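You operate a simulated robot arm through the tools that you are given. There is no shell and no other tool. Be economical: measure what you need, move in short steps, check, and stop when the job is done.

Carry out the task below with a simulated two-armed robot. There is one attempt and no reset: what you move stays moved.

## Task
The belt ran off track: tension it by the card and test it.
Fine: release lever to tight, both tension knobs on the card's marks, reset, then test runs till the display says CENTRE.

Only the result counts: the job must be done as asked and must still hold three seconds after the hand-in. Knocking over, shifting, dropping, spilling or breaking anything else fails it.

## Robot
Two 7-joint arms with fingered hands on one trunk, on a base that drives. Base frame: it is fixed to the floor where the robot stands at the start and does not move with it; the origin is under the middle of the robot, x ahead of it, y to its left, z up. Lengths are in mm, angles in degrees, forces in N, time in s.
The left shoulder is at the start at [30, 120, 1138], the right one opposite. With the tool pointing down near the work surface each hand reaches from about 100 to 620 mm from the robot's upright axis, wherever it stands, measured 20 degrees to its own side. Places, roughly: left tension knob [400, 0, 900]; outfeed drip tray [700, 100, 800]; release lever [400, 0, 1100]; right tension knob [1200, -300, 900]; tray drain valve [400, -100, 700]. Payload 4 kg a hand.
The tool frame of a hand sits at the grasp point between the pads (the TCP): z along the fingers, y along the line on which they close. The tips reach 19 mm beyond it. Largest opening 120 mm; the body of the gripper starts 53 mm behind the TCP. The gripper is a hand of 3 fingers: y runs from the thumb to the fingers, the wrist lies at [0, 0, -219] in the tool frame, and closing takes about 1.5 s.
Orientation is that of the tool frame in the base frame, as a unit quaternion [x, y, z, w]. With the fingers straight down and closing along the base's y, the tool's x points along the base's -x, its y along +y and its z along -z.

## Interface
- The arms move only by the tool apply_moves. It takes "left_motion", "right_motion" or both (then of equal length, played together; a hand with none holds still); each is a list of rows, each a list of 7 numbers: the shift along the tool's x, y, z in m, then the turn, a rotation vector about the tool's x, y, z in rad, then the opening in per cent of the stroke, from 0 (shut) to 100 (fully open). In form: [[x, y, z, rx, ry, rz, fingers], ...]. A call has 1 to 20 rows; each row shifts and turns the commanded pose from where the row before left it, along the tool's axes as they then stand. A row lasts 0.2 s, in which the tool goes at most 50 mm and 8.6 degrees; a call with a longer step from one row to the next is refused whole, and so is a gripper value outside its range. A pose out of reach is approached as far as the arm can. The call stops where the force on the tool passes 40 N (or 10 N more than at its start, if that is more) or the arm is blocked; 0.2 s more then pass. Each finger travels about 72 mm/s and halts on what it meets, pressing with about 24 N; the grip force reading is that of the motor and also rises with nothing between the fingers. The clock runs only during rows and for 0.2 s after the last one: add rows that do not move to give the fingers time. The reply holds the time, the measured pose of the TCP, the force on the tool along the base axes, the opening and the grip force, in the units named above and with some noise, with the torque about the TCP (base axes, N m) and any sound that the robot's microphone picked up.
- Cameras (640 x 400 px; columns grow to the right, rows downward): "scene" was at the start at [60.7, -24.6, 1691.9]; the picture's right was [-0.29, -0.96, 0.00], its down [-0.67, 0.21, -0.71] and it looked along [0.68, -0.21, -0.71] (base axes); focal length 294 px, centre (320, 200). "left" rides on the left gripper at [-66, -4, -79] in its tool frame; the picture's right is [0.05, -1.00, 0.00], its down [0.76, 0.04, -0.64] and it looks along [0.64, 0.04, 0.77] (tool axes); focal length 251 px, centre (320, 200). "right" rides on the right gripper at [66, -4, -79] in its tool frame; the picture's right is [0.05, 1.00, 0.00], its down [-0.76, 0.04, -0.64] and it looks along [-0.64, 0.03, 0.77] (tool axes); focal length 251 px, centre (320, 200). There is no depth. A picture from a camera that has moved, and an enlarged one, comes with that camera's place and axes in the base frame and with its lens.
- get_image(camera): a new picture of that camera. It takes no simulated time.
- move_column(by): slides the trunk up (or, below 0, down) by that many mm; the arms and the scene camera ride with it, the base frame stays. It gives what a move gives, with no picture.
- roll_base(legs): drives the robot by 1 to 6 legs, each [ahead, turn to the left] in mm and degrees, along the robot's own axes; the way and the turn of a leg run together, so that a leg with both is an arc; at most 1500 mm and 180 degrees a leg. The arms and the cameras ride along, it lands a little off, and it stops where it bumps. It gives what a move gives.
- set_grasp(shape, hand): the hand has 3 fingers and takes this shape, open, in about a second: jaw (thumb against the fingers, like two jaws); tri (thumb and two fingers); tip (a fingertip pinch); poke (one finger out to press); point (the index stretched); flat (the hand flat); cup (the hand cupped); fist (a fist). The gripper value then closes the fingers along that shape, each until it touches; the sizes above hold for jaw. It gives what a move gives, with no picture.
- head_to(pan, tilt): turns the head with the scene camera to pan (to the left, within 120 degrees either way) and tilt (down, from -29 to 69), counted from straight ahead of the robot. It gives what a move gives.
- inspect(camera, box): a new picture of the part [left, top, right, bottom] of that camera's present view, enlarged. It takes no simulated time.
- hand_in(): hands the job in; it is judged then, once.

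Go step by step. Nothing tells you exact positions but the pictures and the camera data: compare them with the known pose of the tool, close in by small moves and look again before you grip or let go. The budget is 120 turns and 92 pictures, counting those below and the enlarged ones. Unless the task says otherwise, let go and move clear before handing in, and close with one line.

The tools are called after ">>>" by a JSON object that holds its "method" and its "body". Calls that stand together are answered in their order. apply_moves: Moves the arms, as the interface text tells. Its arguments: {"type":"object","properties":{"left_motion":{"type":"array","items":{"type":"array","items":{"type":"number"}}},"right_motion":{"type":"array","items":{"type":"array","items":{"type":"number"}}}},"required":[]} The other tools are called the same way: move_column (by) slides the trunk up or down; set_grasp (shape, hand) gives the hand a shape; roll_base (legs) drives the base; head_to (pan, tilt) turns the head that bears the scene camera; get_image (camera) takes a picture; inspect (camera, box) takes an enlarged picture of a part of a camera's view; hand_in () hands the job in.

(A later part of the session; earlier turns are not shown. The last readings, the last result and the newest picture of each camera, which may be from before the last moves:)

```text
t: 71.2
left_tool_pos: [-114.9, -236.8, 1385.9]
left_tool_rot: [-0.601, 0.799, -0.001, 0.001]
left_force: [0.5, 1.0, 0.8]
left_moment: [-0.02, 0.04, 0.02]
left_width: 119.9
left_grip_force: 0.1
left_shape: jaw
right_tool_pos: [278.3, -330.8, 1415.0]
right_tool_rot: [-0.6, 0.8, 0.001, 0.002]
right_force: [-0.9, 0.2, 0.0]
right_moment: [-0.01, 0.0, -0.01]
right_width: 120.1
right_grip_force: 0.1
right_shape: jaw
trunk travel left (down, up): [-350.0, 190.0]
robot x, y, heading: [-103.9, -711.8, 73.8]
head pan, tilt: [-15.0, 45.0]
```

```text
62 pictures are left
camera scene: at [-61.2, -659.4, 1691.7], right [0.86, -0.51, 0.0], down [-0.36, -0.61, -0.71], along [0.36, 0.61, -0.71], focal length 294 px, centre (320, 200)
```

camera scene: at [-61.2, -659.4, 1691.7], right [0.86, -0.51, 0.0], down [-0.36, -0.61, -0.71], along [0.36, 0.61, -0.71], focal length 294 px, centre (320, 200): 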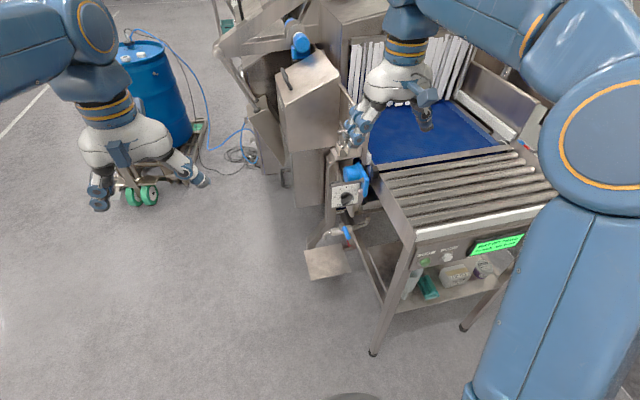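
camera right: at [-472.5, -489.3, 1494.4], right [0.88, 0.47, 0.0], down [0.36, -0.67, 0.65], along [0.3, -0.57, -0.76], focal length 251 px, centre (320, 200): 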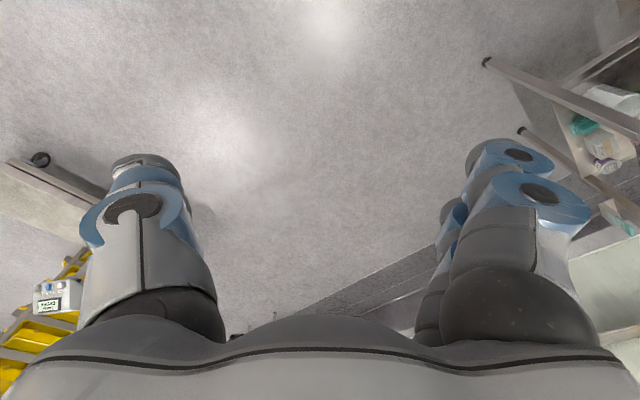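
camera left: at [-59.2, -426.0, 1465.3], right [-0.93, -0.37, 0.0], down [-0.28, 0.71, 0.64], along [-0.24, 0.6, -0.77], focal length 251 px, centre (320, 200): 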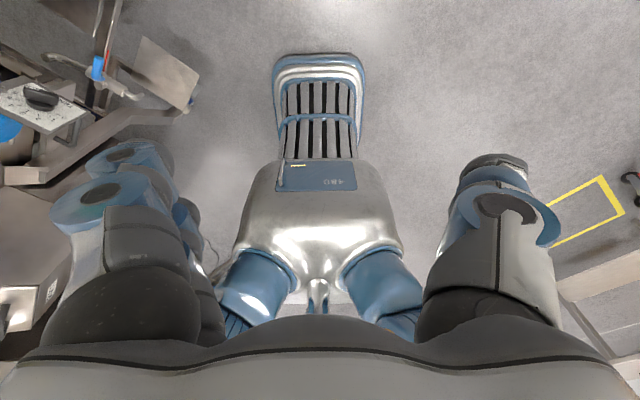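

The left knob and lever are ahead to the right. I move closer so the knob sits about 17° right and 550 mm ahead.

>>> {"method": "roll_base", "body": {"legs": [[0, -27]]}}

>>> {"method": "roll_base", "body": {"legs": [[150, 0], [150, 0]]}}

>>> {"method": "roll_base", "body": {"legs": [[0, 26]]}}

>>> {"method": "get_image", "body": {"camera": "scene"}}

```text
t: 73.0
left_tool_pos: [100.8, -286.8, 1386.4]
left_tool_rot: [-0.398, 0.918, -0.002, 0.001]
left_force: [-0.8, 0.4, -0.2]
left_moment: [0.01, 0.03, 0.0]
left_width: 120.0
left_grip_force: 0.1
left_shape: jaw
right_tool_pos: [405.0, -547.6, 1414.3]
right_tool_rot: [-0.396, 0.918, -0.001, 0.004]
right_force: [0.2, -0.3, -0.2]
right_moment: [0.04, -0.01, 0.01]
right_width: 119.7
right_grip_force: 0.1
right_shape: jaw
trunk travel left (down, up): [-350.0, 190.0]
robot x, y, heading: [-124.7, -688.8, 46.2]
head pan, tilt: [-15.0, 45.0]
```

```text
t: 75.3
left_tool_pos: [308.2, -64.6, 1386.8]
left_tool_rot: [-0.398, 0.918, 0.0, 0.001]
left_force: [0.2, 0.3, -0.2]
left_moment: [0.01, -0.02, 0.01]
left_width: 120.0
left_grip_force: 0.1
left_shape: jaw
right_tool_pos: [613.5, -326.7, 1414.8]
right_tool_rot: [-0.396, 0.918, 0.001, 0.003]
right_force: [-0.5, 0.6, -0.7]
right_moment: [-0.04, -0.02, 0.04]
right_width: 119.9
right_grip_force: 0.1
right_shape: jaw
trunk travel left (down, up): [-350.0, 190.0]
robot x, y, heading: [78.6, -467.4, 46.4]
head pan, tilt: [-15.0, 45.0]
```

```text
t: 76.7
left_tool_pos: [187.1, -22.9, 1385.8]
left_tool_rot: [-0.523, 0.852, -0.001, 0.003]
left_force: [-0.2, -0.2, 0.7]
left_moment: [0.01, 0.0, 0.0]
left_width: 120.0
left_grip_force: 0.0
left_shape: jaw
right_tool_pos: [553.8, -189.5, 1414.6]
right_tool_rot: [-0.522, 0.853, -0.001, 0.004]
right_force: [-0.3, -0.6, 0.8]
right_moment: [-0.02, -0.02, 0.02]
right_width: 119.8
right_grip_force: 0.1
right_shape: jaw
trunk travel left (down, up): [-350.0, 190.0]
robot x, y, heading: [93.2, -481.8, 61.8]
head pan, tilt: [-15.0, 45.0]
stopped in leg 1: the robot was blocked; the commanded pose is now the measured one
```

```text
61 pictures are left
camera scene: at [142.4, -441.7, 1691.8], right [0.73, -0.68, 0.0], down [-0.48, -0.52, -0.71], along [0.48, 0.52, -0.71], focal length 294 px, centre (320, 200)
```

scene: 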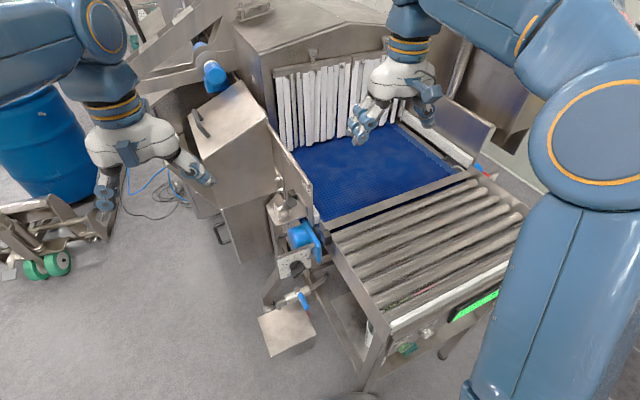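

I'm close: the knob is ~540 mm ahead. I zoom in on the lever and knob from here.

>>> {"method": "inspect", "body": {"camera": "scene", "box": [250, 165, 346, 285]}}

>>> {"method": "inspect", "body": {"camera": "scene", "box": [262, 230, 326, 290]}}

```text
3.33 times, centred on (298, 225) of scene
camera zoom: at [142.4, -441.7, 1691.8], right [0.73, -0.68, 0.0], down [-0.48, -0.52, -0.71], along [0.48, 0.52, -0.71], focal length 980 px, centre (393, 117)
```

zoom: 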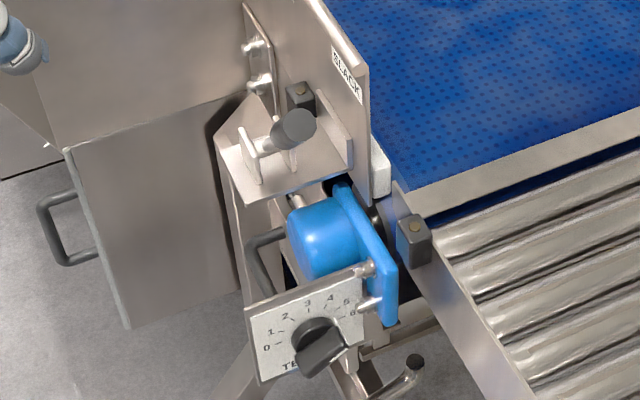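

```text
6.67 times, centred on (294, 260) of scene
camera zoom: at [142.4, -441.7, 1691.8], right [0.73, -0.68, 0.0], down [-0.48, -0.52, -0.71], along [0.48, 0.52, -0.71], focal length 1961 px, centre (493, -200)
```

zoom: 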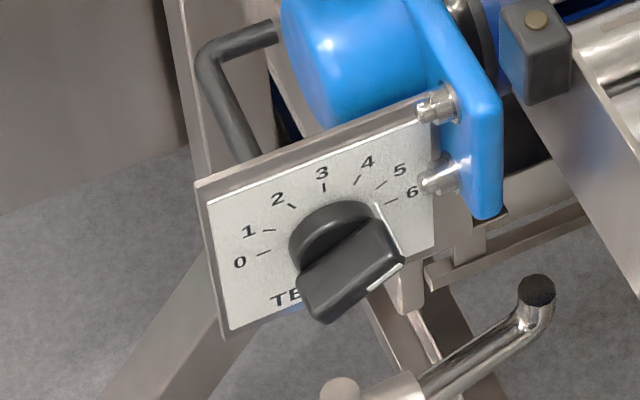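

The left knob points around 5½–6 (needs 3) and the lever tip is at about (435,-33,1187). I'll pitch the right hand to point along the machine (+p direction), rolled so the fingers line up horizontally, for pushing the lever.

>>> {"method": "apply_moves", "body": {"right_motion": [[0, 0, 0, 0, -0.1428, 0, 60], [0, 0, 0, 0, -0.1428, 0, 30], [0, 0, 0, 0, -0.1428, 0, 0], [0, 0, 0, 0, -0.1428, 0, 0], [0, 0, 0, 0, -0.1428, 0, 0], [0, 0, 0, 0, -0.1428, 0, 0], [0, 0, 0, 0, -0.1428, 0, 0], [0, 0, 0, 0, -0.1428, 0, 0], [0, 0, 0, 0, -0.1428, 0, 0], [0, 0, 0, 0, -0.1428, 0, 0], [0, 0, 0, 0, -0.1428, 0, 0], [0, 0, 0, -0.094, 0, 0, 0], [0, 0, 0, -0.094, 0, 0, 0]]}}

>>> {"method": "apply_moves", "body": {"right_motion": [[0, 0, 0, 0, 0, 0.1428, 0], [0, 0, 0, 0, 0, 0.1428, 0], [0, 0, 0, 0, 0, 0.1428, 0], [0, 0, 0, 0, 0, 0.1428, 0], [0, 0, 0, 0, 0, 0.1428, 0], [0, 0, 0, 0, 0, 0.1428, 0], [0, 0, 0, 0, 0, 0.1428, 0], [0, 0, 0, 0, 0, 0.1428, 0], [0, 0, 0, 0, 0, 0.1428, 0], [0, 0, 0, 0, 0, 0.1428, 0], [0, 0, 0, 0, 0, 0.1428, 0]]}}

>>> {"method": "get_image", "body": {"camera": "scene"}}

```text
t: 79.5
left_tool_pos: [188.4, -23.8, 1385.0]
left_tool_rot: [-0.524, 0.852, -0.001, 0.002]
left_force: [-0.4, -0.6, -0.3]
left_moment: [-0.01, 0.01, -0.06]
left_width: 120.0
left_grip_force: 0.1
left_shape: jaw
right_tool_pos: [555.7, -191.4, 1414.7]
right_tool_rot: [-0.425, 0.564, 0.425, 0.566]
right_force: [0.4, -0.2, -0.2]
right_moment: [0.0, 0.01, -0.02]
right_width: 0.2
right_grip_force: 23.4
right_shape: jaw
trunk travel left (down, up): [-350.0, 190.0]
robot x, y, heading: [96.2, -481.3, 61.8]
head pan, tilt: [-15.0, 45.0]
```

```text
t: 81.9
left_tool_pos: [189.3, -24.5, 1385.6]
left_tool_rot: [-0.523, 0.852, -0.001, 0.002]
left_force: [0.6, -0.8, 0.0]
left_moment: [0.0, 0.01, 0.01]
left_width: 119.9
left_grip_force: 0.1
left_shape: jaw
right_tool_pos: [556.2, -190.5, 1416.5]
right_tool_rot: [0.099, 0.699, 0.701, 0.101]
right_force: [0.1, 0.5, -0.2]
right_moment: [0.02, 0.0, -0.04]
right_width: 0.0
right_grip_force: 24.2
right_shape: jaw
trunk travel left (down, up): [-350.0, 190.0]
robot x, y, heading: [95.7, -487.1, 61.9]
head pan, tilt: [-15.0, 45.0]
```

```text
58 pictures are left
camera scene: at [143.1, -441.9, 1691.8], right [0.73, -0.68, 0.0], down [-0.48, -0.52, -0.71], along [0.48, 0.52, -0.71], focal length 294 px, centre (320, 200)
```

scene: 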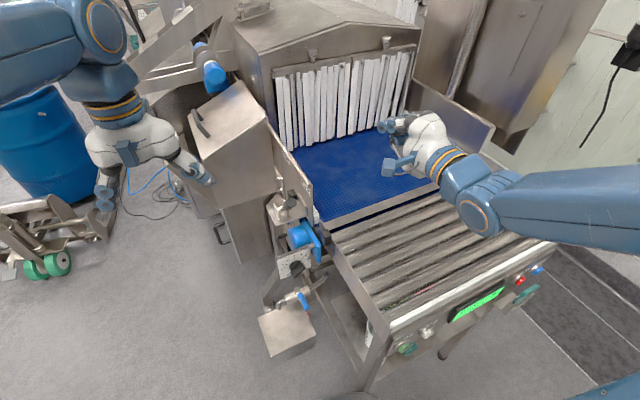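

Orientation is right (x left, y up, z along the machine). Next I move the hand left and down to stand in front of the lever tip.

>>> {"method": "apply_moves", "body": {"right_motion": [[0.04, 0, 0, 0, 0, 0, 0], [0.04, 0, 0, 0, 0, 0, 0], [0.04, 0, 0, 0, 0, 0, 0], [0.04, 0, 0, 0, 0, 0, 0], [0, -0.0393, 0, 0, 0, 0, 0], [0, -0.0393, 0, 0, 0, 0, 0], [0, -0.0393, 0, 0, 0, 0, 0], [0, -0.0393, 0, 0, 0, 0, 0], [0, -0.0393, 0, 0, 0, 0, 0], [0, -0.0393, 0, 0, 0, 0, 0]]}}

>>> {"method": "get_image", "body": {"camera": "scene"}}

>>> {"method": "get_image", "body": {"camera": "right"}}

```text
t: 84.1
left_tool_pos: [190.1, -21.9, 1385.0]
left_tool_rot: [-0.523, 0.852, -0.001, 0.002]
left_force: [0.9, -0.2, 0.5]
left_moment: [-0.04, 0.01, -0.01]
left_width: 120.0
left_grip_force: 0.1
left_shape: jaw
right_tool_pos: [427.5, -96.9, 1200.0]
right_tool_rot: [0.098, 0.699, 0.701, 0.101]
right_force: [-0.3, -0.7, -0.6]
right_moment: [0.01, 0.02, 0.01]
right_width: 0.0
right_grip_force: 24.1
right_shape: jaw
right hand out of reach, approached as far as the arm can: row 3, 4, 5, 6, 7
trunk travel left (down, up): [-350.0, 190.0]
robot x, y, heading: [97.3, -482.7, 62.1]
head pan, tilt: [-15.0, 45.0]
```

```text
57 pictures are left
camera scene: at [144.2, -440.4, 1691.7], right [0.73, -0.68, 0.0], down [-0.48, -0.52, -0.71], along [0.48, 0.52, -0.71], focal length 294 px, centre (320, 200)
```

scene: 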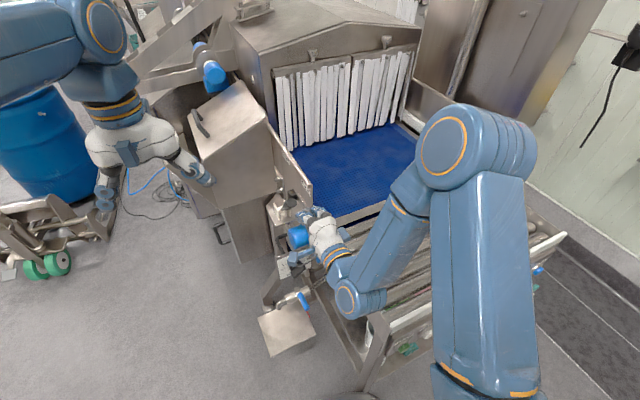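

```text
56 pictures are left
camera right: at [341.5, -154.4, 1196.6], right [-0.06, 0.01, 1.0], down [0.55, -0.83, 0.04], along [0.83, 0.56, 0.04], focal length 251 px, centre (320, 200)
```

right: 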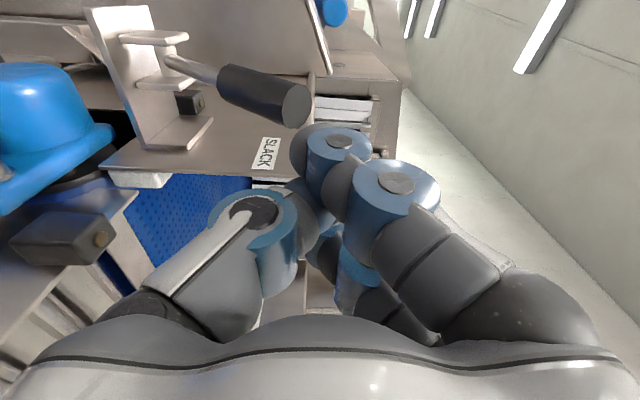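

The lever tip is just ahead of the fingertips, slightly left and lower. I shift left 25 mm (to clear the guard plate), down 18 mm, then push forward in stages.

>>> {"method": "apply_moves", "body": {"right_motion": [[0.025, -0.018, 0, 0, 0, 0, 0], [0, 0, 0.02, 0, 0, 0, 0], [0, 0, 0.02, 0, 0, 0, 0], [0, 0, 0.02, 0, 0, 0, 0], [0, 0, 0.02, 0, 0, 0, 0]]}}

>>> {"method": "get_image", "body": {"camera": "right"}}

```text
t: 85.3
left_tool_pos: [188.7, -24.1, 1385.7]
left_tool_rot: [-0.523, 0.852, -0.001, 0.002]
left_force: [0.7, -0.4, 0.0]
left_moment: [0.02, -0.01, 0.0]
left_width: 120.2
left_grip_force: 0.2
left_shape: jaw
right_tool_pos: [424.6, -13.3, 1183.1]
right_tool_rot: [0.099, 0.699, 0.701, 0.102]
right_force: [-1.1, -1.5, -0.9]
right_moment: [-0.02, 0.02, -0.02]
right_width: 0.0
right_grip_force: 24.1
right_shape: jaw
trunk travel left (down, up): [-350.0, 190.0]
robot x, y, heading: [96.1, -482.8, 62.0]
head pan, tilt: [-15.0, 45.0]
```

```text
55 pictures are left
camera right: at [337.9, -71.1, 1179.6], right [-0.06, 0.01, 1.0], down [0.55, -0.83, 0.04], along [0.83, 0.55, 0.04], focal length 251 px, centre (320, 200)
```

right: 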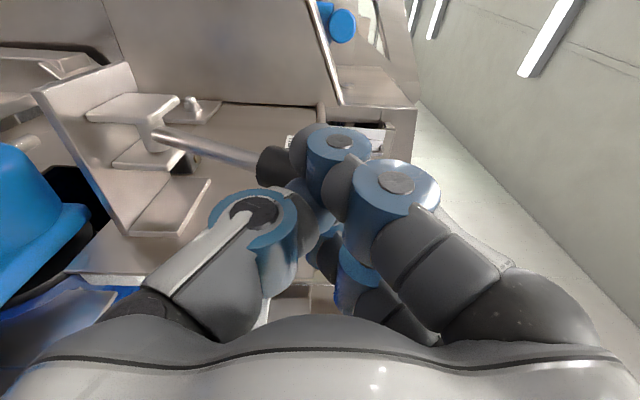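

The lever is moving with almost no resistance. I keep pushing.

>>> {"method": "apply_moves", "body": {"right_motion": [[0, 0, 0.02, 0, 0, 0, 0], [0, 0, 0.02, 0, 0, 0, 0], [0, 0, 0.02, 0, 0, 0, 0], [0, 0, 0.02, 0, 0, 0, 0], [0, 0, 0.02, 0, 0, 0, 0]]}}

>>> {"method": "get_image", "body": {"camera": "right"}}

>>> {"method": "inspect", "body": {"camera": "scene", "box": [250, 150, 370, 290]}}

```text
t: 86.5
left_tool_pos: [188.2, -23.5, 1385.5]
left_tool_rot: [-0.524, 0.852, -0.001, 0.002]
left_force: [1.4, -0.3, -0.2]
left_moment: [0.0, -0.02, 0.01]
left_width: 119.9
left_grip_force: 0.1
left_shape: jaw
right_tool_pos: [452.1, 83.4, 1182.9]
right_tool_rot: [0.099, 0.699, 0.701, 0.102]
right_force: [1.2, -1.4, 0.0]
right_moment: [0.04, -0.02, -0.02]
right_width: 0.0
right_grip_force: 23.5
right_shape: jaw
trunk travel left (down, up): [-350.0, 190.0]
robot x, y, heading: [94.2, -481.8, 62.0]
head pan, tilt: [-15.0, 45.0]
```

```text
54 pictures are left
camera right: at [366.2, 25.6, 1180.6], right [-0.06, 0.01, 1.0], down [0.55, -0.83, 0.04], along [0.83, 0.55, 0.04], focal length 251 px, centre (320, 200)
```

right: 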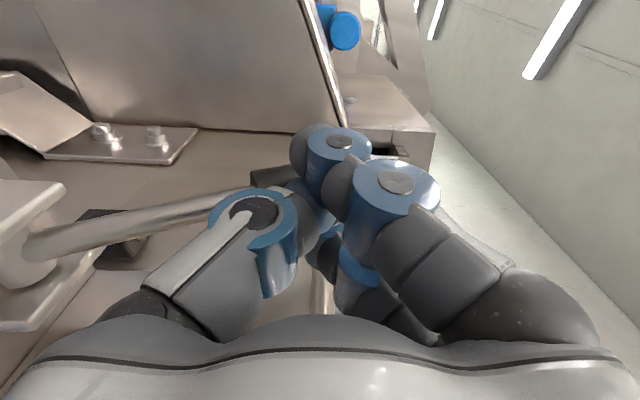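

```text
2.86 times, centred on (310, 220) of scene
camera zoom: at [143.0, -441.3, 1691.7], right [0.73, -0.68, 0.0], down [-0.48, -0.52, -0.71], along [0.48, 0.52, -0.71], focal length 840 px, centre (349, 143)
```

zoom: 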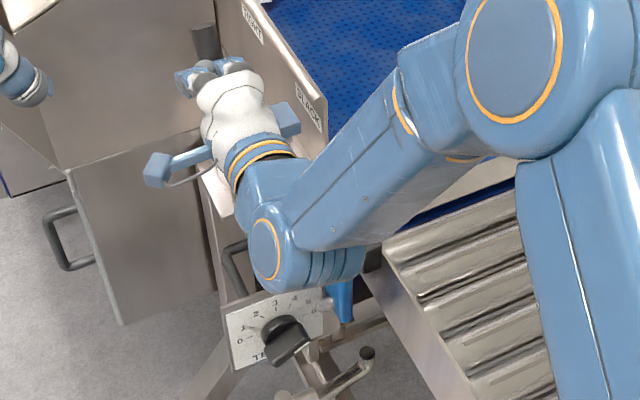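

The lever is past vertical. I push on until it meets its stop.

>>> {"method": "apply_moves", "body": {"right_motion": [[0, 0, 0.012, 0, 0, 0, 0], [0, 0, 0.012, 0, 0, 0, 0], [0, 0, 0.012, 0, 0, 0, 0], [0, 0, 0.012, 0, 0, 0, 0], [0, 0, 0.012, 0, 0, 0, 0]]}}

>>> {"method": "get_image", "body": {"camera": "right"}}

>>> {"method": "inspect", "body": {"camera": "scene", "box": [250, 150, 370, 290]}}

```text
t: 87.7
left_tool_pos: [185.3, -31.0, 1388.2]
left_tool_rot: [-0.523, 0.852, 0.001, 0.004]
left_force: [-0.7, 0.1, -0.8]
left_moment: [-0.02, -0.02, 0.0]
left_width: 120.1
left_grip_force: 0.1
left_shape: jaw
right_tool_pos: [464.4, 131.2, 1195.5]
right_tool_rot: [0.097, 0.691, 0.709, 0.102]
right_force: [-11.9, -34.7, 18.3]
right_moment: [0.13, -0.3, -0.5]
right_width: 0.2
right_grip_force: 24.0
right_shape: jaw
trunk travel left (down, up): [-350.0, 190.0]
robot x, y, heading: [94.3, -485.3, 61.8]
head pan, tilt: [-15.0, 45.0]
stopped in row 5 (right hand): the force on the tool passed its limit (the readings are from after the stop); the commanded pose is now the measured one
```

```text
52 pictures are left
camera right: at [379.4, 73.6, 1189.5], right [-0.06, -0.01, 1.0], down [0.55, -0.83, 0.03], along [0.83, 0.55, 0.06], focal length 251 px, centre (320, 200)
```

right: 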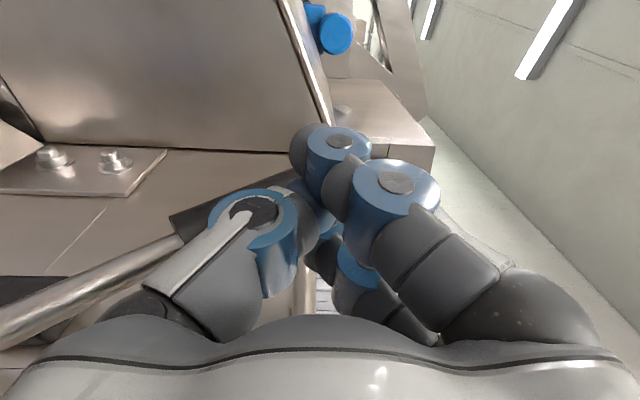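

```text
2.86 times, centred on (310, 220) of scene
camera zoom: at [139.3, -451.0, 1692.3], right [0.73, -0.68, 0.0], down [-0.48, -0.51, -0.71], along [0.49, 0.52, -0.7], focal length 840 px, centre (349, 143)
```

zoom: 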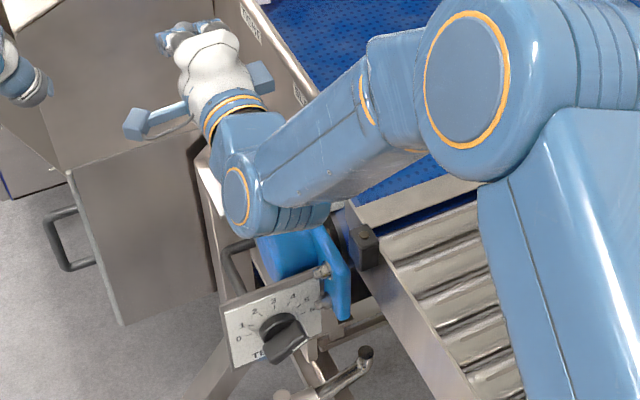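

A 37 N stop at about the mirrored position – the lever should be at TIGHT. I back the hand off and look.

>>> {"method": "apply_moves", "body": {"right_motion": [[0, 0, -0.03, 0, 0, 0, 0], [0, 0, -0.04, 0, 0, 0, 0], [0, 0, -0.04, 0, 0, 0, 0], [0, 0, -0.04, 0, 0, 0, 0], [0, 0, -0.04, 0, 0, 0, 0], [0, 0, -0.04, 0, 0, 0, 0], [0, 0, -0.04, 0, 0, 0, 0], [0, 0, -0.04, 0, 0, 0, 0], [0, 0, -0.04, 0, 0, 0, 0]]}}

>>> {"method": "inspect", "body": {"camera": "scene", "box": [240, 130, 380, 290]}}

```text
t: 89.7
left_tool_pos: [189.9, -23.1, 1386.8]
left_tool_rot: [-0.524, 0.852, -0.001, 0.003]
left_force: [0.3, 0.4, 0.6]
left_moment: [0.01, 0.01, 0.01]
left_width: 119.9
left_grip_force: 0.0
left_shape: jaw
right_tool_pos: [392.3, -133.1, 1144.4]
right_tool_rot: [0.098, 0.696, 0.704, 0.103]
right_force: [0.2, -0.9, 0.5]
right_moment: [0.01, 0.01, 0.01]
right_width: 0.0
right_grip_force: 24.6
right_shape: jaw
right hand out of reach, approached as far as the arm can: row 7, 8, 9
trunk travel left (down, up): [-350.0, 190.0]
robot x, y, heading: [95.8, -480.1, 61.8]
head pan, tilt: [-15.0, 45.0]
```

```text
2.50 times, centred on (310, 210) of scene
camera zoom: at [143.2, -442.1, 1691.7], right [0.73, -0.68, 0.0], down [-0.48, -0.52, -0.71], along [0.48, 0.52, -0.71], focal length 735 px, centre (345, 175)
```

zoom: 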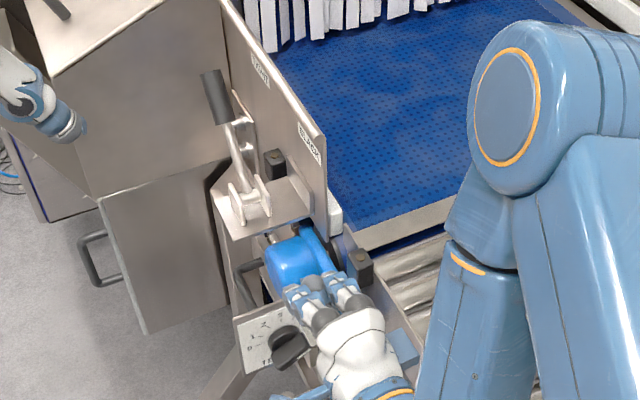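

The lever now leans to TIGHT at the mirrored position. Next the left knob: I back the base 200 mm so the arm can reach it comfortably.

>>> {"method": "roll_base", "body": {"legs": [[-200, 0]]}}

>>> {"method": "get_image", "body": {"camera": "scene"}}

>>> {"method": "get_image", "body": {"camera": "right"}}

```text
t: 91.3
left_tool_pos: [93.5, -202.5, 1386.6]
left_tool_rot: [-0.523, 0.853, 0.0, 0.003]
left_force: [-0.1, -0.1, 0.8]
left_moment: [-0.01, 0.0, -0.01]
left_width: 119.9
left_grip_force: 0.0
left_shape: jaw
right_tool_pos: [297.1, -311.7, 1144.8]
right_tool_rot: [0.098, 0.696, 0.704, 0.102]
right_force: [1.1, 0.2, 0.4]
right_moment: [-0.02, -0.02, -0.02]
right_width: 0.0
right_grip_force: 23.8
right_shape: jaw
trunk travel left (down, up): [-350.0, 190.0]
robot x, y, heading: [0.6, -660.2, 61.9]
head pan, tilt: [-15.0, 45.0]
```

```text
49 pictures are left
camera scene: at [47.2, -621.0, 1691.8], right [0.73, -0.68, 0.0], down [-0.48, -0.52, -0.71], along [0.48, 0.52, -0.71], focal length 294 px, centre (320, 200)
```

scene: 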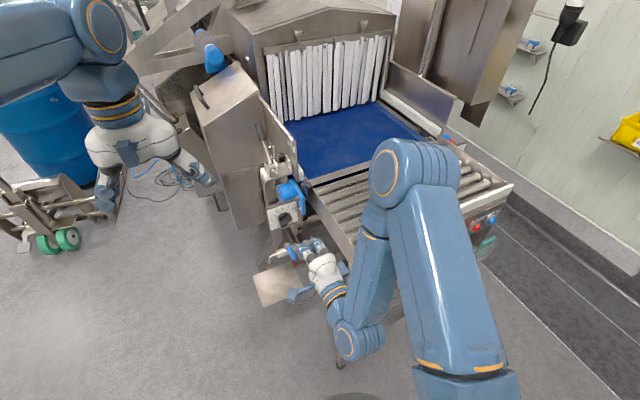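

```text
48 pictures are left
camera right: at [210.8, -369.4, 1141.3], right [-0.06, 0.0, 1.0], down [0.55, -0.83, 0.04], along [0.83, 0.55, 0.05], focal length 251 px, centre (320, 200)
```

right: 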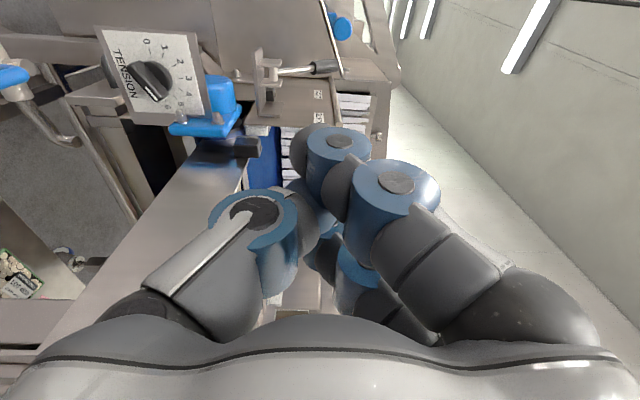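

The hand camera sees the dial. I zoom in to read the pointer.

>>> {"method": "inspect", "body": {"camera": "right", "box": [80, 20, 240, 140]}}

```text
3.33 times, centred on (160, 80) of right
camera zoom: at [210.8, -369.4, 1141.3], right [-0.06, 0.0, 1.0], down [0.55, -0.83, 0.04], along [0.83, 0.55, 0.05], focal length 838 px, centre (853, 600)
```

zoom: 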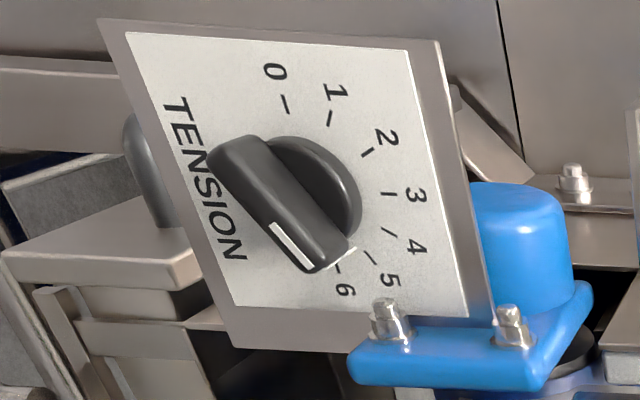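

The left pointer is at about 5½; it must turn ~75° counter-clockwise to 3. I lower the hand, move it to ~100 mm in front of the knob and align the jaws to the bar.

>>> {"method": "apply_moves", "body": {"right_motion": [[0, -0.0446, 0, 0, 0, 0, 30], [0, -0.0446, 0, 0, 0, 0, 60], [0, -0.0446, 0, 0, 0, 0, 60], [-0.01, -0.0446, 0, 0, 0, 0, 60], [-0.01, -0.0446, 0, 0, 0, 0, 60], [-0.01, 0, 0.045, 0, 0, 0, 60], [-0.012, 0, 0.045, 0, 0, 0, 60], [0, 0, 0.045, 0, 0, 0, 60], [0, 0, 0.045, 0, 0, 0, 60], [0, 0, 0, 0, 0, -0.131, 60], [0, 0, 0, 0, 0, -0.131, 60]]}}

>>> {"method": "get_image", "body": {"camera": "right"}}

>>> {"method": "get_image", "body": {"camera": "scene"}}

```text
t: 93.7
left_tool_pos: [94.7, -201.0, 1386.8]
left_tool_rot: [-0.523, 0.852, -0.001, 0.002]
left_force: [0.1, 0.8, -0.4]
left_moment: [0.02, 0.0, 0.01]
left_width: 119.8
left_grip_force: 0.1
left_shape: jaw
right_tool_pos: [390.9, -147.3, 922.3]
right_tool_rot: [0.006, 0.703, 0.685, 0.193]
right_force: [-0.7, 0.5, 0.9]
right_moment: [-0.04, 0.01, 0.01]
right_width: 71.6
right_grip_force: 0.2
right_shape: jaw
trunk travel left (down, up): [-350.0, 190.0]
robot x, y, heading: [0.6, -658.2, 61.9]
head pan, tilt: [-15.0, 45.0]
```

```text
46 pictures are left
camera right: at [307.3, -205.1, 901.5], right [-0.31, 0.08, 0.95], down [0.52, -0.82, 0.23], along [0.8, 0.56, 0.21], focal length 251 px, centre (320, 200)
```

right: 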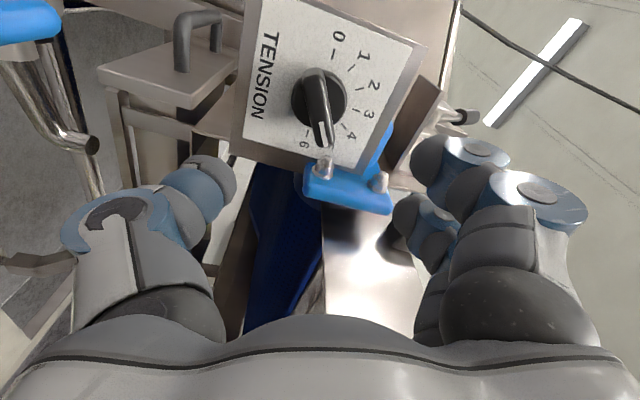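

```text
45 pictures are left
camera scene: at [47.9, -618.9, 1691.7], right [0.73, -0.68, 0.0], down [-0.48, -0.52, -0.71], along [0.48, 0.51, -0.71], focal length 294 px, centre (320, 200)
```

scene: 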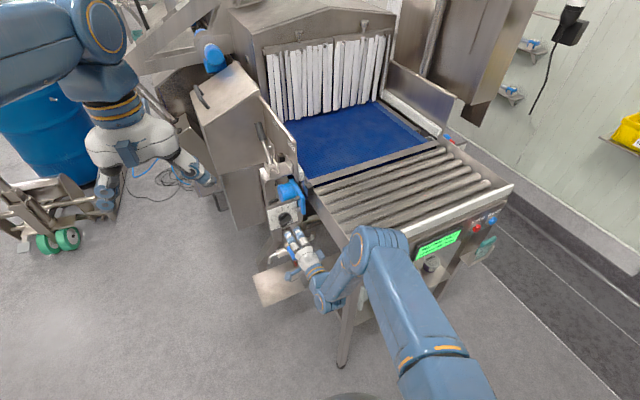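

The jaws are centred on the bar. I trim the roll 5° and advance 80 mm.

>>> {"method": "apply_moves", "body": {"right_motion": [[0, 0, 0, 0, 0, -0.09, 60], [0, 0, 0.027, 0, 0, 0, 60], [0, 0, 0.027, 0, 0, 0, 60], [0, 0, 0.026, 0, 0, 0, 60]]}}

>>> {"method": "get_image", "body": {"camera": "right"}}

```text
t: 94.7
left_tool_pos: [94.1, -201.2, 1384.8]
left_tool_rot: [-0.523, 0.852, 0.0, 0.003]
left_force: [0.3, 0.1, 0.2]
left_moment: [-0.02, -0.01, -0.01]
left_width: 120.1
left_grip_force: 0.1
left_shape: jaw
right_tool_pos: [412.9, -70.0, 924.8]
right_tool_rot: [-0.026, 0.703, 0.675, 0.224]
right_force: [-0.6, 0.0, 0.3]
right_moment: [-0.01, 0.01, 0.02]
right_width: 71.6
right_grip_force: 0.1
right_shape: jaw
trunk travel left (down, up): [-350.0, 190.0]
robot x, y, heading: [-0.1, -663.4, 62.0]
head pan, tilt: [-15.0, 45.0]
```

```text
44 pictures are left
camera right: at [331.7, -129.6, 898.3], right [-0.39, 0.1, 0.92], down [0.49, -0.82, 0.3], along [0.78, 0.57, 0.27], focal length 251 px, centre (320, 200)
```

right: 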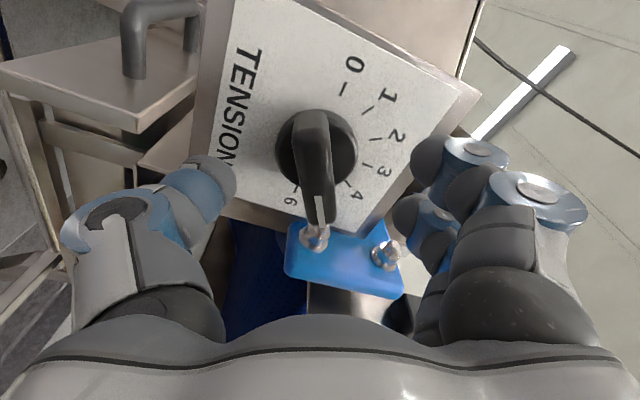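

The bar front is ~22 mm ahead of the TCP; plate ~45 mm. I advance 20 mm and close.

>>> {"method": "apply_moves", "body": {"right_motion": [[0, 0, 0.01, 0, 0, 0, 60], [0, 0, 0.01, 0, 0, 0, 60], [0, 0, 0, 0, 0, 0, 40], [0, 0, 0, 0, 0, 0, 20], [0, 0, 0, 0, 0, 0, 0], [0, 0, 0, 0, 0, 0, 0], [0, 0, 0, 0, 0, 0, 0]]}}

>>> {"method": "get_image", "body": {"camera": "right"}}

```text
t: 96.3
left_tool_pos: [94.2, -201.6, 1384.7]
left_tool_rot: [-0.522, 0.853, 0.0, 0.002]
left_force: [0.3, -1.1, 0.1]
left_moment: [0.01, 0.0, -0.02]
left_width: 120.3
left_grip_force: 0.1
left_shape: jaw
right_tool_pos: [419.0, -53.2, 923.8]
right_tool_rot: [-0.026, 0.704, 0.674, 0.224]
right_force: [3.8, -3.1, -6.1]
right_moment: [-0.11, 0.02, -0.03]
right_width: 30.0
right_grip_force: 23.7
right_shape: jaw
trunk travel left (down, up): [-350.0, 190.0]
robot x, y, heading: [0.1, -662.4, 61.9]
head pan, tilt: [-15.0, 45.0]
```

```text
43 pictures are left
camera right: at [338.0, -111.8, 897.9], right [-0.38, 0.1, 0.92], down [0.49, -0.82, 0.3], along [0.78, 0.57, 0.26], focal length 251 px, centre (320, 200)
```

right: 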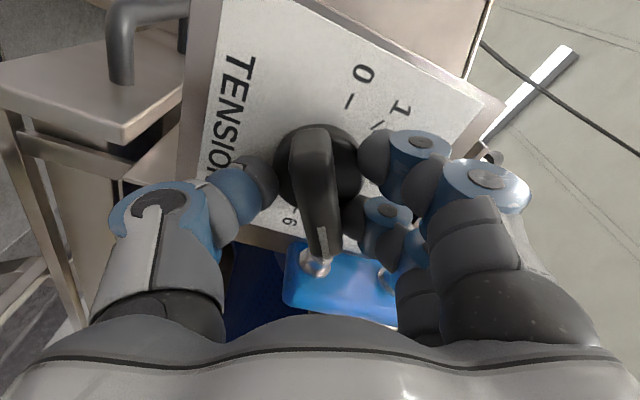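

The jaws closed to 30 mm with grip force. I try a 24° counter-clockwise turn and look.

>>> {"method": "apply_moves", "body": {"right_motion": [[0, 0, 0, 0, 0, -0.14, 0], [0, 0, 0, 0, 0, -0.14, 0], [0, 0, 0, 0, 0, -0.14, 0]]}}

>>> {"method": "get_image", "body": {"camera": "right"}}

```text
t: 97.1
left_tool_pos: [93.5, -202.5, 1385.6]
left_tool_rot: [-0.523, 0.852, 0.0, 0.003]
left_force: [-0.4, 0.5, -0.1]
left_moment: [0.0, 0.03, 0.01]
left_width: 119.9
left_grip_force: 0.0
left_shape: jaw
right_tool_pos: [418.9, -51.3, 925.8]
right_tool_rot: [-0.172, 0.681, 0.613, 0.361]
right_force: [1.2, -8.2, -5.1]
right_moment: [-0.07, 0.0, -0.05]
right_width: 30.1
right_grip_force: 24.6
right_shape: jaw
trunk travel left (down, up): [-350.0, 190.0]
robot x, y, heading: [0.6, -660.8, 61.5]
head pan, tilt: [-15.0, 45.0]
```

```text
42 pictures are left
camera right: at [353.3, -115.6, 876.2], right [-0.71, 0.2, 0.67], down [0.31, -0.77, 0.56], along [0.63, 0.61, 0.48], focal length 251 px, centre (320, 200)
```

right: 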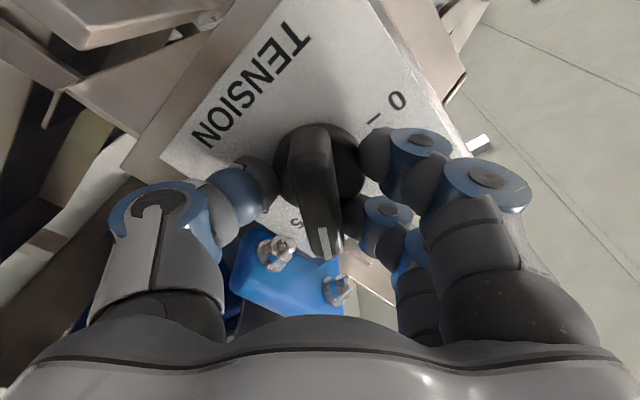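

The knob follows the hand. About 45° remain until the pointer stands straight up at 3.

>>> {"method": "apply_moves", "body": {"right_motion": [[0, 0, 0, 0, 0, -0.132, 0], [0, 0, 0, 0, 0, -0.132, 0], [0, 0, 0, 0, 0, -0.132, 0], [0, 0, 0, 0, 0, -0.132, 0], [0, 0, 0, 0, 0, -0.132, 0], [0, 0, 0, 0, 0, -0.132, 0], [0, 0, 0, 0, 0, 0, 0]]}}

>>> {"method": "get_image", "body": {"camera": "right"}}

>>> {"method": "inspect", "body": {"camera": "scene", "box": [255, 180, 335, 260]}}

```text
t: 98.7
left_tool_pos: [93.1, -202.2, 1387.3]
left_tool_rot: [-0.523, 0.852, 0.0, 0.002]
left_force: [-1.1, 0.7, 0.8]
left_moment: [0.02, 0.02, 0.0]
left_width: 119.9
left_grip_force: 0.0
left_shape: jaw
right_tool_pos: [417.7, -52.4, 925.2]
right_tool_rot: [-0.421, 0.563, 0.426, 0.569]
right_force: [-4.6, -7.9, -0.8]
right_moment: [-0.02, 0.05, 0.09]
right_width: 29.9
right_grip_force: 24.0
right_shape: jaw
trunk travel left (down, up): [-350.0, 190.0]
robot x, y, heading: [-1.1, -660.7, 61.9]
head pan, tilt: [-15.0, 45.0]
```

```text
41 pictures are left
camera right: at [398.3, -128.4, 859.5], right [-0.96, 0.28, -0.05], down [-0.22, -0.62, 0.76], along [0.18, 0.74, 0.65], focal length 251 px, centre (320, 200)
```

right: 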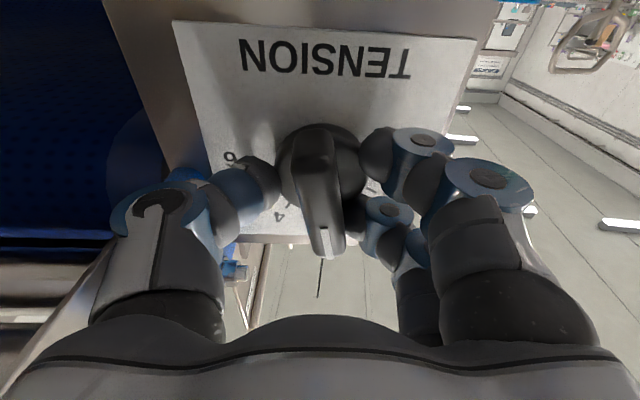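

```text
5.00 times, centred on (295, 220) of scene
camera zoom: at [47.2, -620.7, 1691.8], right [0.73, -0.68, 0.0], down [-0.48, -0.52, -0.71], along [0.48, 0.52, -0.71], focal length 1471 px, centre (445, 100)
```

zoom: 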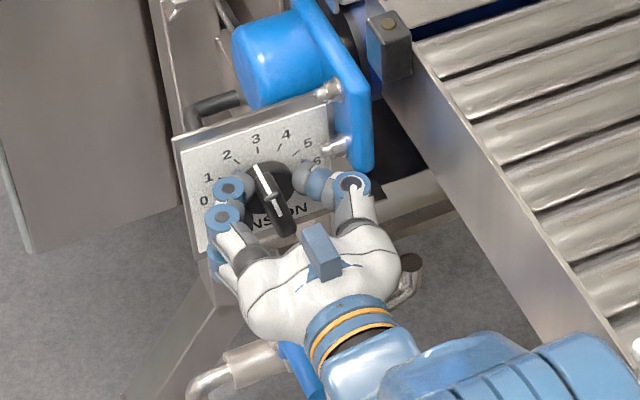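

The pointer is near 3; I release and back off to check exactly.

>>> {"method": "apply_moves", "body": {"right_motion": [[0, 0, 0, 0, 0, 0, 30], [0, 0, 0, 0, 0, 0, 60], [0, 0, 0, 0, 0, 0, 60], [0, 0, -0.03, 0, 0, 0, 60], [0, 0, -0.03, 0, 0, 0, 60], [0, 0, -0.04, 0, 0, 0, 60]]}}

>>> {"method": "inspect", "body": {"camera": "scene", "box": [262, 190, 322, 230]}}

>>> {"method": "inspect", "body": {"camera": "right", "box": [220, 40, 420, 165]}}

```text
t: 100.1
left_tool_pos: [93.6, -202.4, 1386.3]
left_tool_rot: [-0.523, 0.853, 0.0, 0.003]
left_force: [0.7, -0.1, -0.1]
left_moment: [-0.01, 0.01, -0.02]
left_width: 120.0
left_grip_force: 0.0
left_shape: jaw
right_tool_pos: [392.3, -147.5, 925.1]
right_tool_rot: [-0.42, 0.562, 0.428, 0.569]
right_force: [0.6, -1.0, -0.1]
right_moment: [0.0, 0.01, -0.02]
right_width: 71.6
right_grip_force: 0.0
right_shape: jaw
trunk travel left (down, up): [-350.0, 190.0]
robot x, y, heading: [1.6, -659.0, 61.8]
head pan, tilt: [-15.0, 45.0]
```

```text
10.00 times, centred on (292, 210) of scene
camera zoom: at [47.7, -620.0, 1691.8], right [0.73, -0.68, 0.0], down [-0.48, -0.52, -0.71], along [0.48, 0.52, -0.71], focal length 2942 px, centre (600, 100)
```

zoom: 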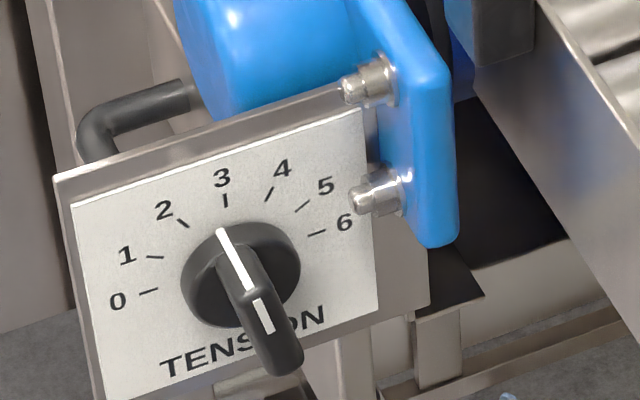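

```text
3.20 times, centred on (320, 102) of right
camera zoom: at [373.0, -223.8, 858.1], right [-0.96, 0.28, -0.05], down [-0.22, -0.62, 0.76], along [0.18, 0.74, 0.65], focal length 805 px, centre (320, 512)
```

zoom: 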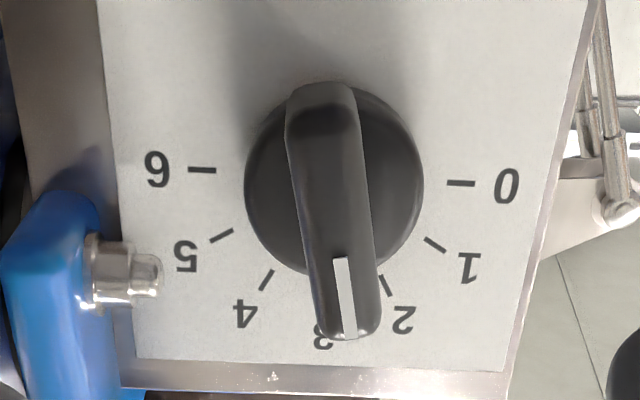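

The pointer sits about 9° short, toward 2 (≈2.7). I regrip the same way and turn 9° clockwise.

>>> {"method": "apply_moves", "body": {"right_motion": [[0, 0, 0.04, 0, 0, 0, 60], [0, 0, 0.03, 0, 0, 0, 60], [0, 0, 0.03, 0, 0, 0, 60], [0, 0, 0, 0, 0, 0, 40], [0, 0, 0, 0, 0, 0, 20], [0, 0, 0, 0, 0, 0, 0], [0, 0, 0, 0, 0, 0, 0], [0, 0, 0, 0, 0, 0, 0], [0, 0, 0, 0, 0, 0.08, 0], [0, 0, 0, 0, 0, 0.08, 0], [0, 0, 0, 0, 0, 0, 0], [0, 0, 0, 0, 0, 0, 30], [0, 0, 0, 0, 0, 0, 60], [0, 0, 0, 0, 0, 0, 60], [0, 0, -0.03, 0, 0, 0, 60], [0, 0, -0.03, 0, 0, 0, 60], [0, 0, -0.04, 0, 0, 0, 60]]}}

>>> {"method": "inspect", "body": {"camera": "right", "box": [220, 40, 420, 165]}}

>>> {"method": "inspect", "body": {"camera": "scene", "box": [262, 190, 322, 230]}}

```text
t: 103.7
left_tool_pos: [93.2, -201.1, 1386.1]
left_tool_rot: [-0.523, 0.852, -0.001, 0.001]
left_force: [-0.5, -0.1, 0.4]
left_moment: [0.0, -0.05, -0.01]
left_width: 120.0
left_grip_force: 0.1
left_shape: jaw
right_tool_pos: [389.5, -148.8, 925.1]
right_tool_rot: [-0.375, 0.594, 0.472, 0.533]
right_force: [-1.0, -0.6, -0.4]
right_moment: [0.03, 0.03, 0.01]
right_width: 71.3
right_grip_force: 0.1
right_shape: jaw
trunk travel left (down, up): [-350.0, 190.0]
robot x, y, heading: [-0.0, -661.0, 61.9]
head pan, tilt: [-15.0, 45.0]
```

```text
3.20 times, centred on (320, 102) of right
camera zoom: at [361.5, -222.7, 860.4], right [-0.95, 0.28, 0.11], down [-0.1, -0.65, 0.75], along [0.28, 0.71, 0.65], focal length 805 px, centre (320, 512)
```

zoom: 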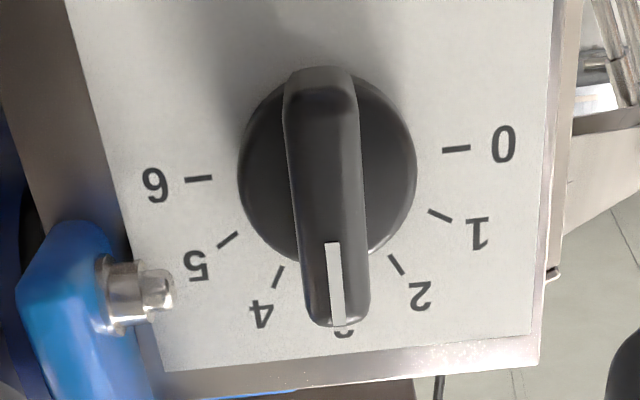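

```text
10.00 times, centred on (292, 210) of scene
camera zoom: at [47.7, -620.1, 1691.8], right [0.73, -0.68, 0.0], down [-0.48, -0.52, -0.71], along [0.48, 0.52, -0.71], focal length 2942 px, centre (600, 100)
```

zoom: 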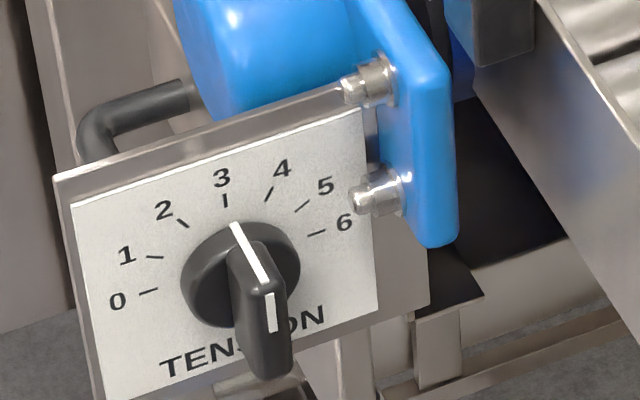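

Left pointer now stands on 3. I pull the hand back and reposition toward the right knob, symmetric at about n=1202, same height.

>>> {"method": "apply_moves", "body": {"right_motion": [[0, 0, -0.04, 0, 0, 0, 60], [0, 0, -0.04, 0, 0, 0, 60], [0, 0, -0.04, 0, 0, 0, 60]]}}

>>> {"method": "roll_base", "body": {"legs": [[-200, 0]]}}

>>> {"method": "roll_base", "body": {"legs": [[-200, 0]]}}

>>> {"method": "roll_base", "body": {"legs": [[0, -22]]}}

>>> {"method": "roll_base", "body": {"legs": [[0, -22]]}}

>>> {"method": "roll_base", "body": {"legs": [[0, -22]]}}

>>> {"method": "get_image", "body": {"camera": "scene"}}

```text
t: 104.5
left_tool_pos: [92.7, -201.8, 1385.8]
left_tool_rot: [-0.523, 0.852, -0.001, 0.003]
left_force: [0.1, -0.9, 0.3]
left_moment: [0.01, -0.06, 0.03]
left_width: 120.1
left_grip_force: 0.1
left_shape: jaw
right_tool_pos: [356.1, -260.8, 925.6]
right_tool_rot: [-0.374, 0.595, 0.471, 0.534]
right_force: [-0.3, 0.5, -0.7]
right_moment: [-0.04, -0.02, 0.0]
right_width: 71.3
right_grip_force: 0.1
right_shape: jaw
trunk travel left (down, up): [-350.0, 190.0]
robot x, y, heading: [-2.0, -661.2, 61.9]
head pan, tilt: [-15.0, 45.0]
```

```text
t: 106.1
left_tool_pos: [0.3, -379.2, 1385.8]
left_tool_rot: [-0.521, 0.854, 0.0, 0.003]
left_force: [-0.2, -1.0, -0.7]
left_moment: [-0.01, 0.04, -0.03]
left_width: 120.0
left_grip_force: 0.1
left_shape: jaw
right_tool_pos: [261.6, -439.4, 926.0]
right_tool_rot: [-0.373, 0.595, 0.47, 0.534]
right_force: [-0.3, 0.1, 0.6]
right_moment: [-0.02, -0.03, -0.02]
right_width: 71.4
right_grip_force: 0.0
right_shape: jaw
trunk travel left (down, up): [-350.0, 190.0]
robot x, y, heading: [-92.3, -838.4, 61.6]
head pan, tilt: [-15.0, 45.0]
```

```text
t: 107.7
left_tool_pos: [-92.7, -554.2, 1386.8]
left_tool_rot: [-0.52, 0.854, 0.0, 0.003]
left_force: [0.1, -0.7, 0.0]
left_moment: [0.01, -0.05, -0.02]
left_width: 119.9
left_grip_force: 0.1
left_shape: jaw
right_tool_pos: [168.6, -616.7, 925.9]
right_tool_rot: [-0.372, 0.596, 0.47, 0.535]
right_force: [0.1, -0.6, 1.8]
right_moment: [-0.01, 0.0, -0.01]
right_width: 71.3
right_grip_force: 0.1
right_shape: jaw
trunk travel left (down, up): [-350.0, 190.0]
robot x, y, heading: [-192.5, -1009.1, 61.3]
head pan, tilt: [-15.0, 45.0]
```

```text
t: 109.2
left_tool_pos: [66.5, -623.4, 1387.0]
left_tool_rot: [-0.351, 0.936, -0.001, 0.003]
left_force: [0.2, -0.9, 0.2]
left_moment: [0.05, 0.02, 0.0]
left_width: 119.7
left_grip_force: 0.1
left_shape: jaw
right_tool_pos: [287.9, -776.1, 925.7]
right_tool_rot: [-0.255, 0.655, 0.362, 0.613]
right_force: [-0.2, 0.2, 0.4]
right_moment: [0.03, -0.04, 0.01]
right_width: 71.3
right_grip_force: 0.1
right_shape: jaw
trunk travel left (down, up): [-350.0, 190.0]
robot x, y, heading: [-211.3, -990.7, 39.9]
head pan, tilt: [-15.0, 45.0]
```

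```text
t: 110.8
left_tool_pos: [187.8, -752.9, 1387.1]
left_tool_rot: [-0.168, 0.986, 0.0, 0.001]
left_force: [0.3, 0.0, -0.9]
left_moment: [0.03, 0.03, 0.0]
left_width: 120.0
left_grip_force: 0.1
left_shape: jaw
right_tool_pos: [335.4, -976.9, 925.6]
right_tool_rot: [-0.125, 0.692, 0.239, 0.67]
right_force: [0.3, 0.1, -0.3]
right_moment: [0.02, 0.0, 0.01]
right_width: 72.1
right_grip_force: 0.1
right_shape: jaw
trunk travel left (down, up): [-350.0, 190.0]
robot x, y, heading: [-220.6, -970.9, 17.7]
head pan, tilt: [-15.0, 45.0]
```

```text
t: 112.4
left_tool_pos: [241.9, -922.0, 1386.2]
left_tool_rot: [0.026, 1.0, -0.003, 0.001]
left_force: [0.8, 0.1, 0.0]
left_moment: [0.02, 0.0, -0.02]
left_width: 120.0
left_grip_force: 0.1
left_shape: jaw
right_tool_pos: [294.2, -1186.1, 925.5]
right_tool_rot: [0.01, 0.703, 0.104, 0.703]
right_force: [0.0, 1.0, 0.0]
right_moment: [0.0, 0.0, -0.01]
right_width: 71.7
right_grip_force: 0.0
right_shape: jaw
trunk travel left (down, up): [-350.0, 190.0]
robot x, y, heading: [-212.2, -934.8, -4.8]
head pan, tilt: [-15.0, 45.0]
```

```text
35 pictures are left
camera scene: at [-149.7, -962.2, 1691.7], right [-0.34, -0.94, 0.0], down [-0.67, 0.24, -0.71], along [0.67, -0.24, -0.71], focal length 294 px, centre (320, 200)
```

scene: 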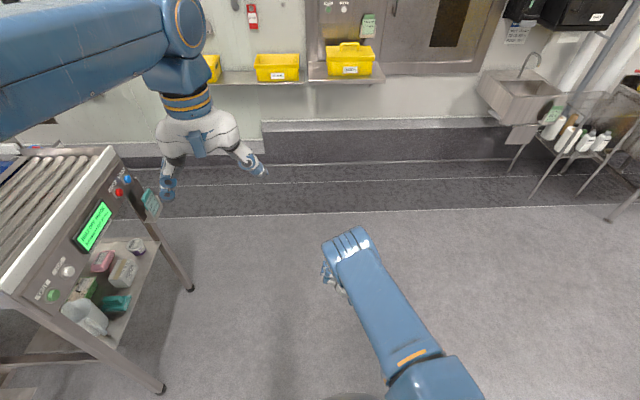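

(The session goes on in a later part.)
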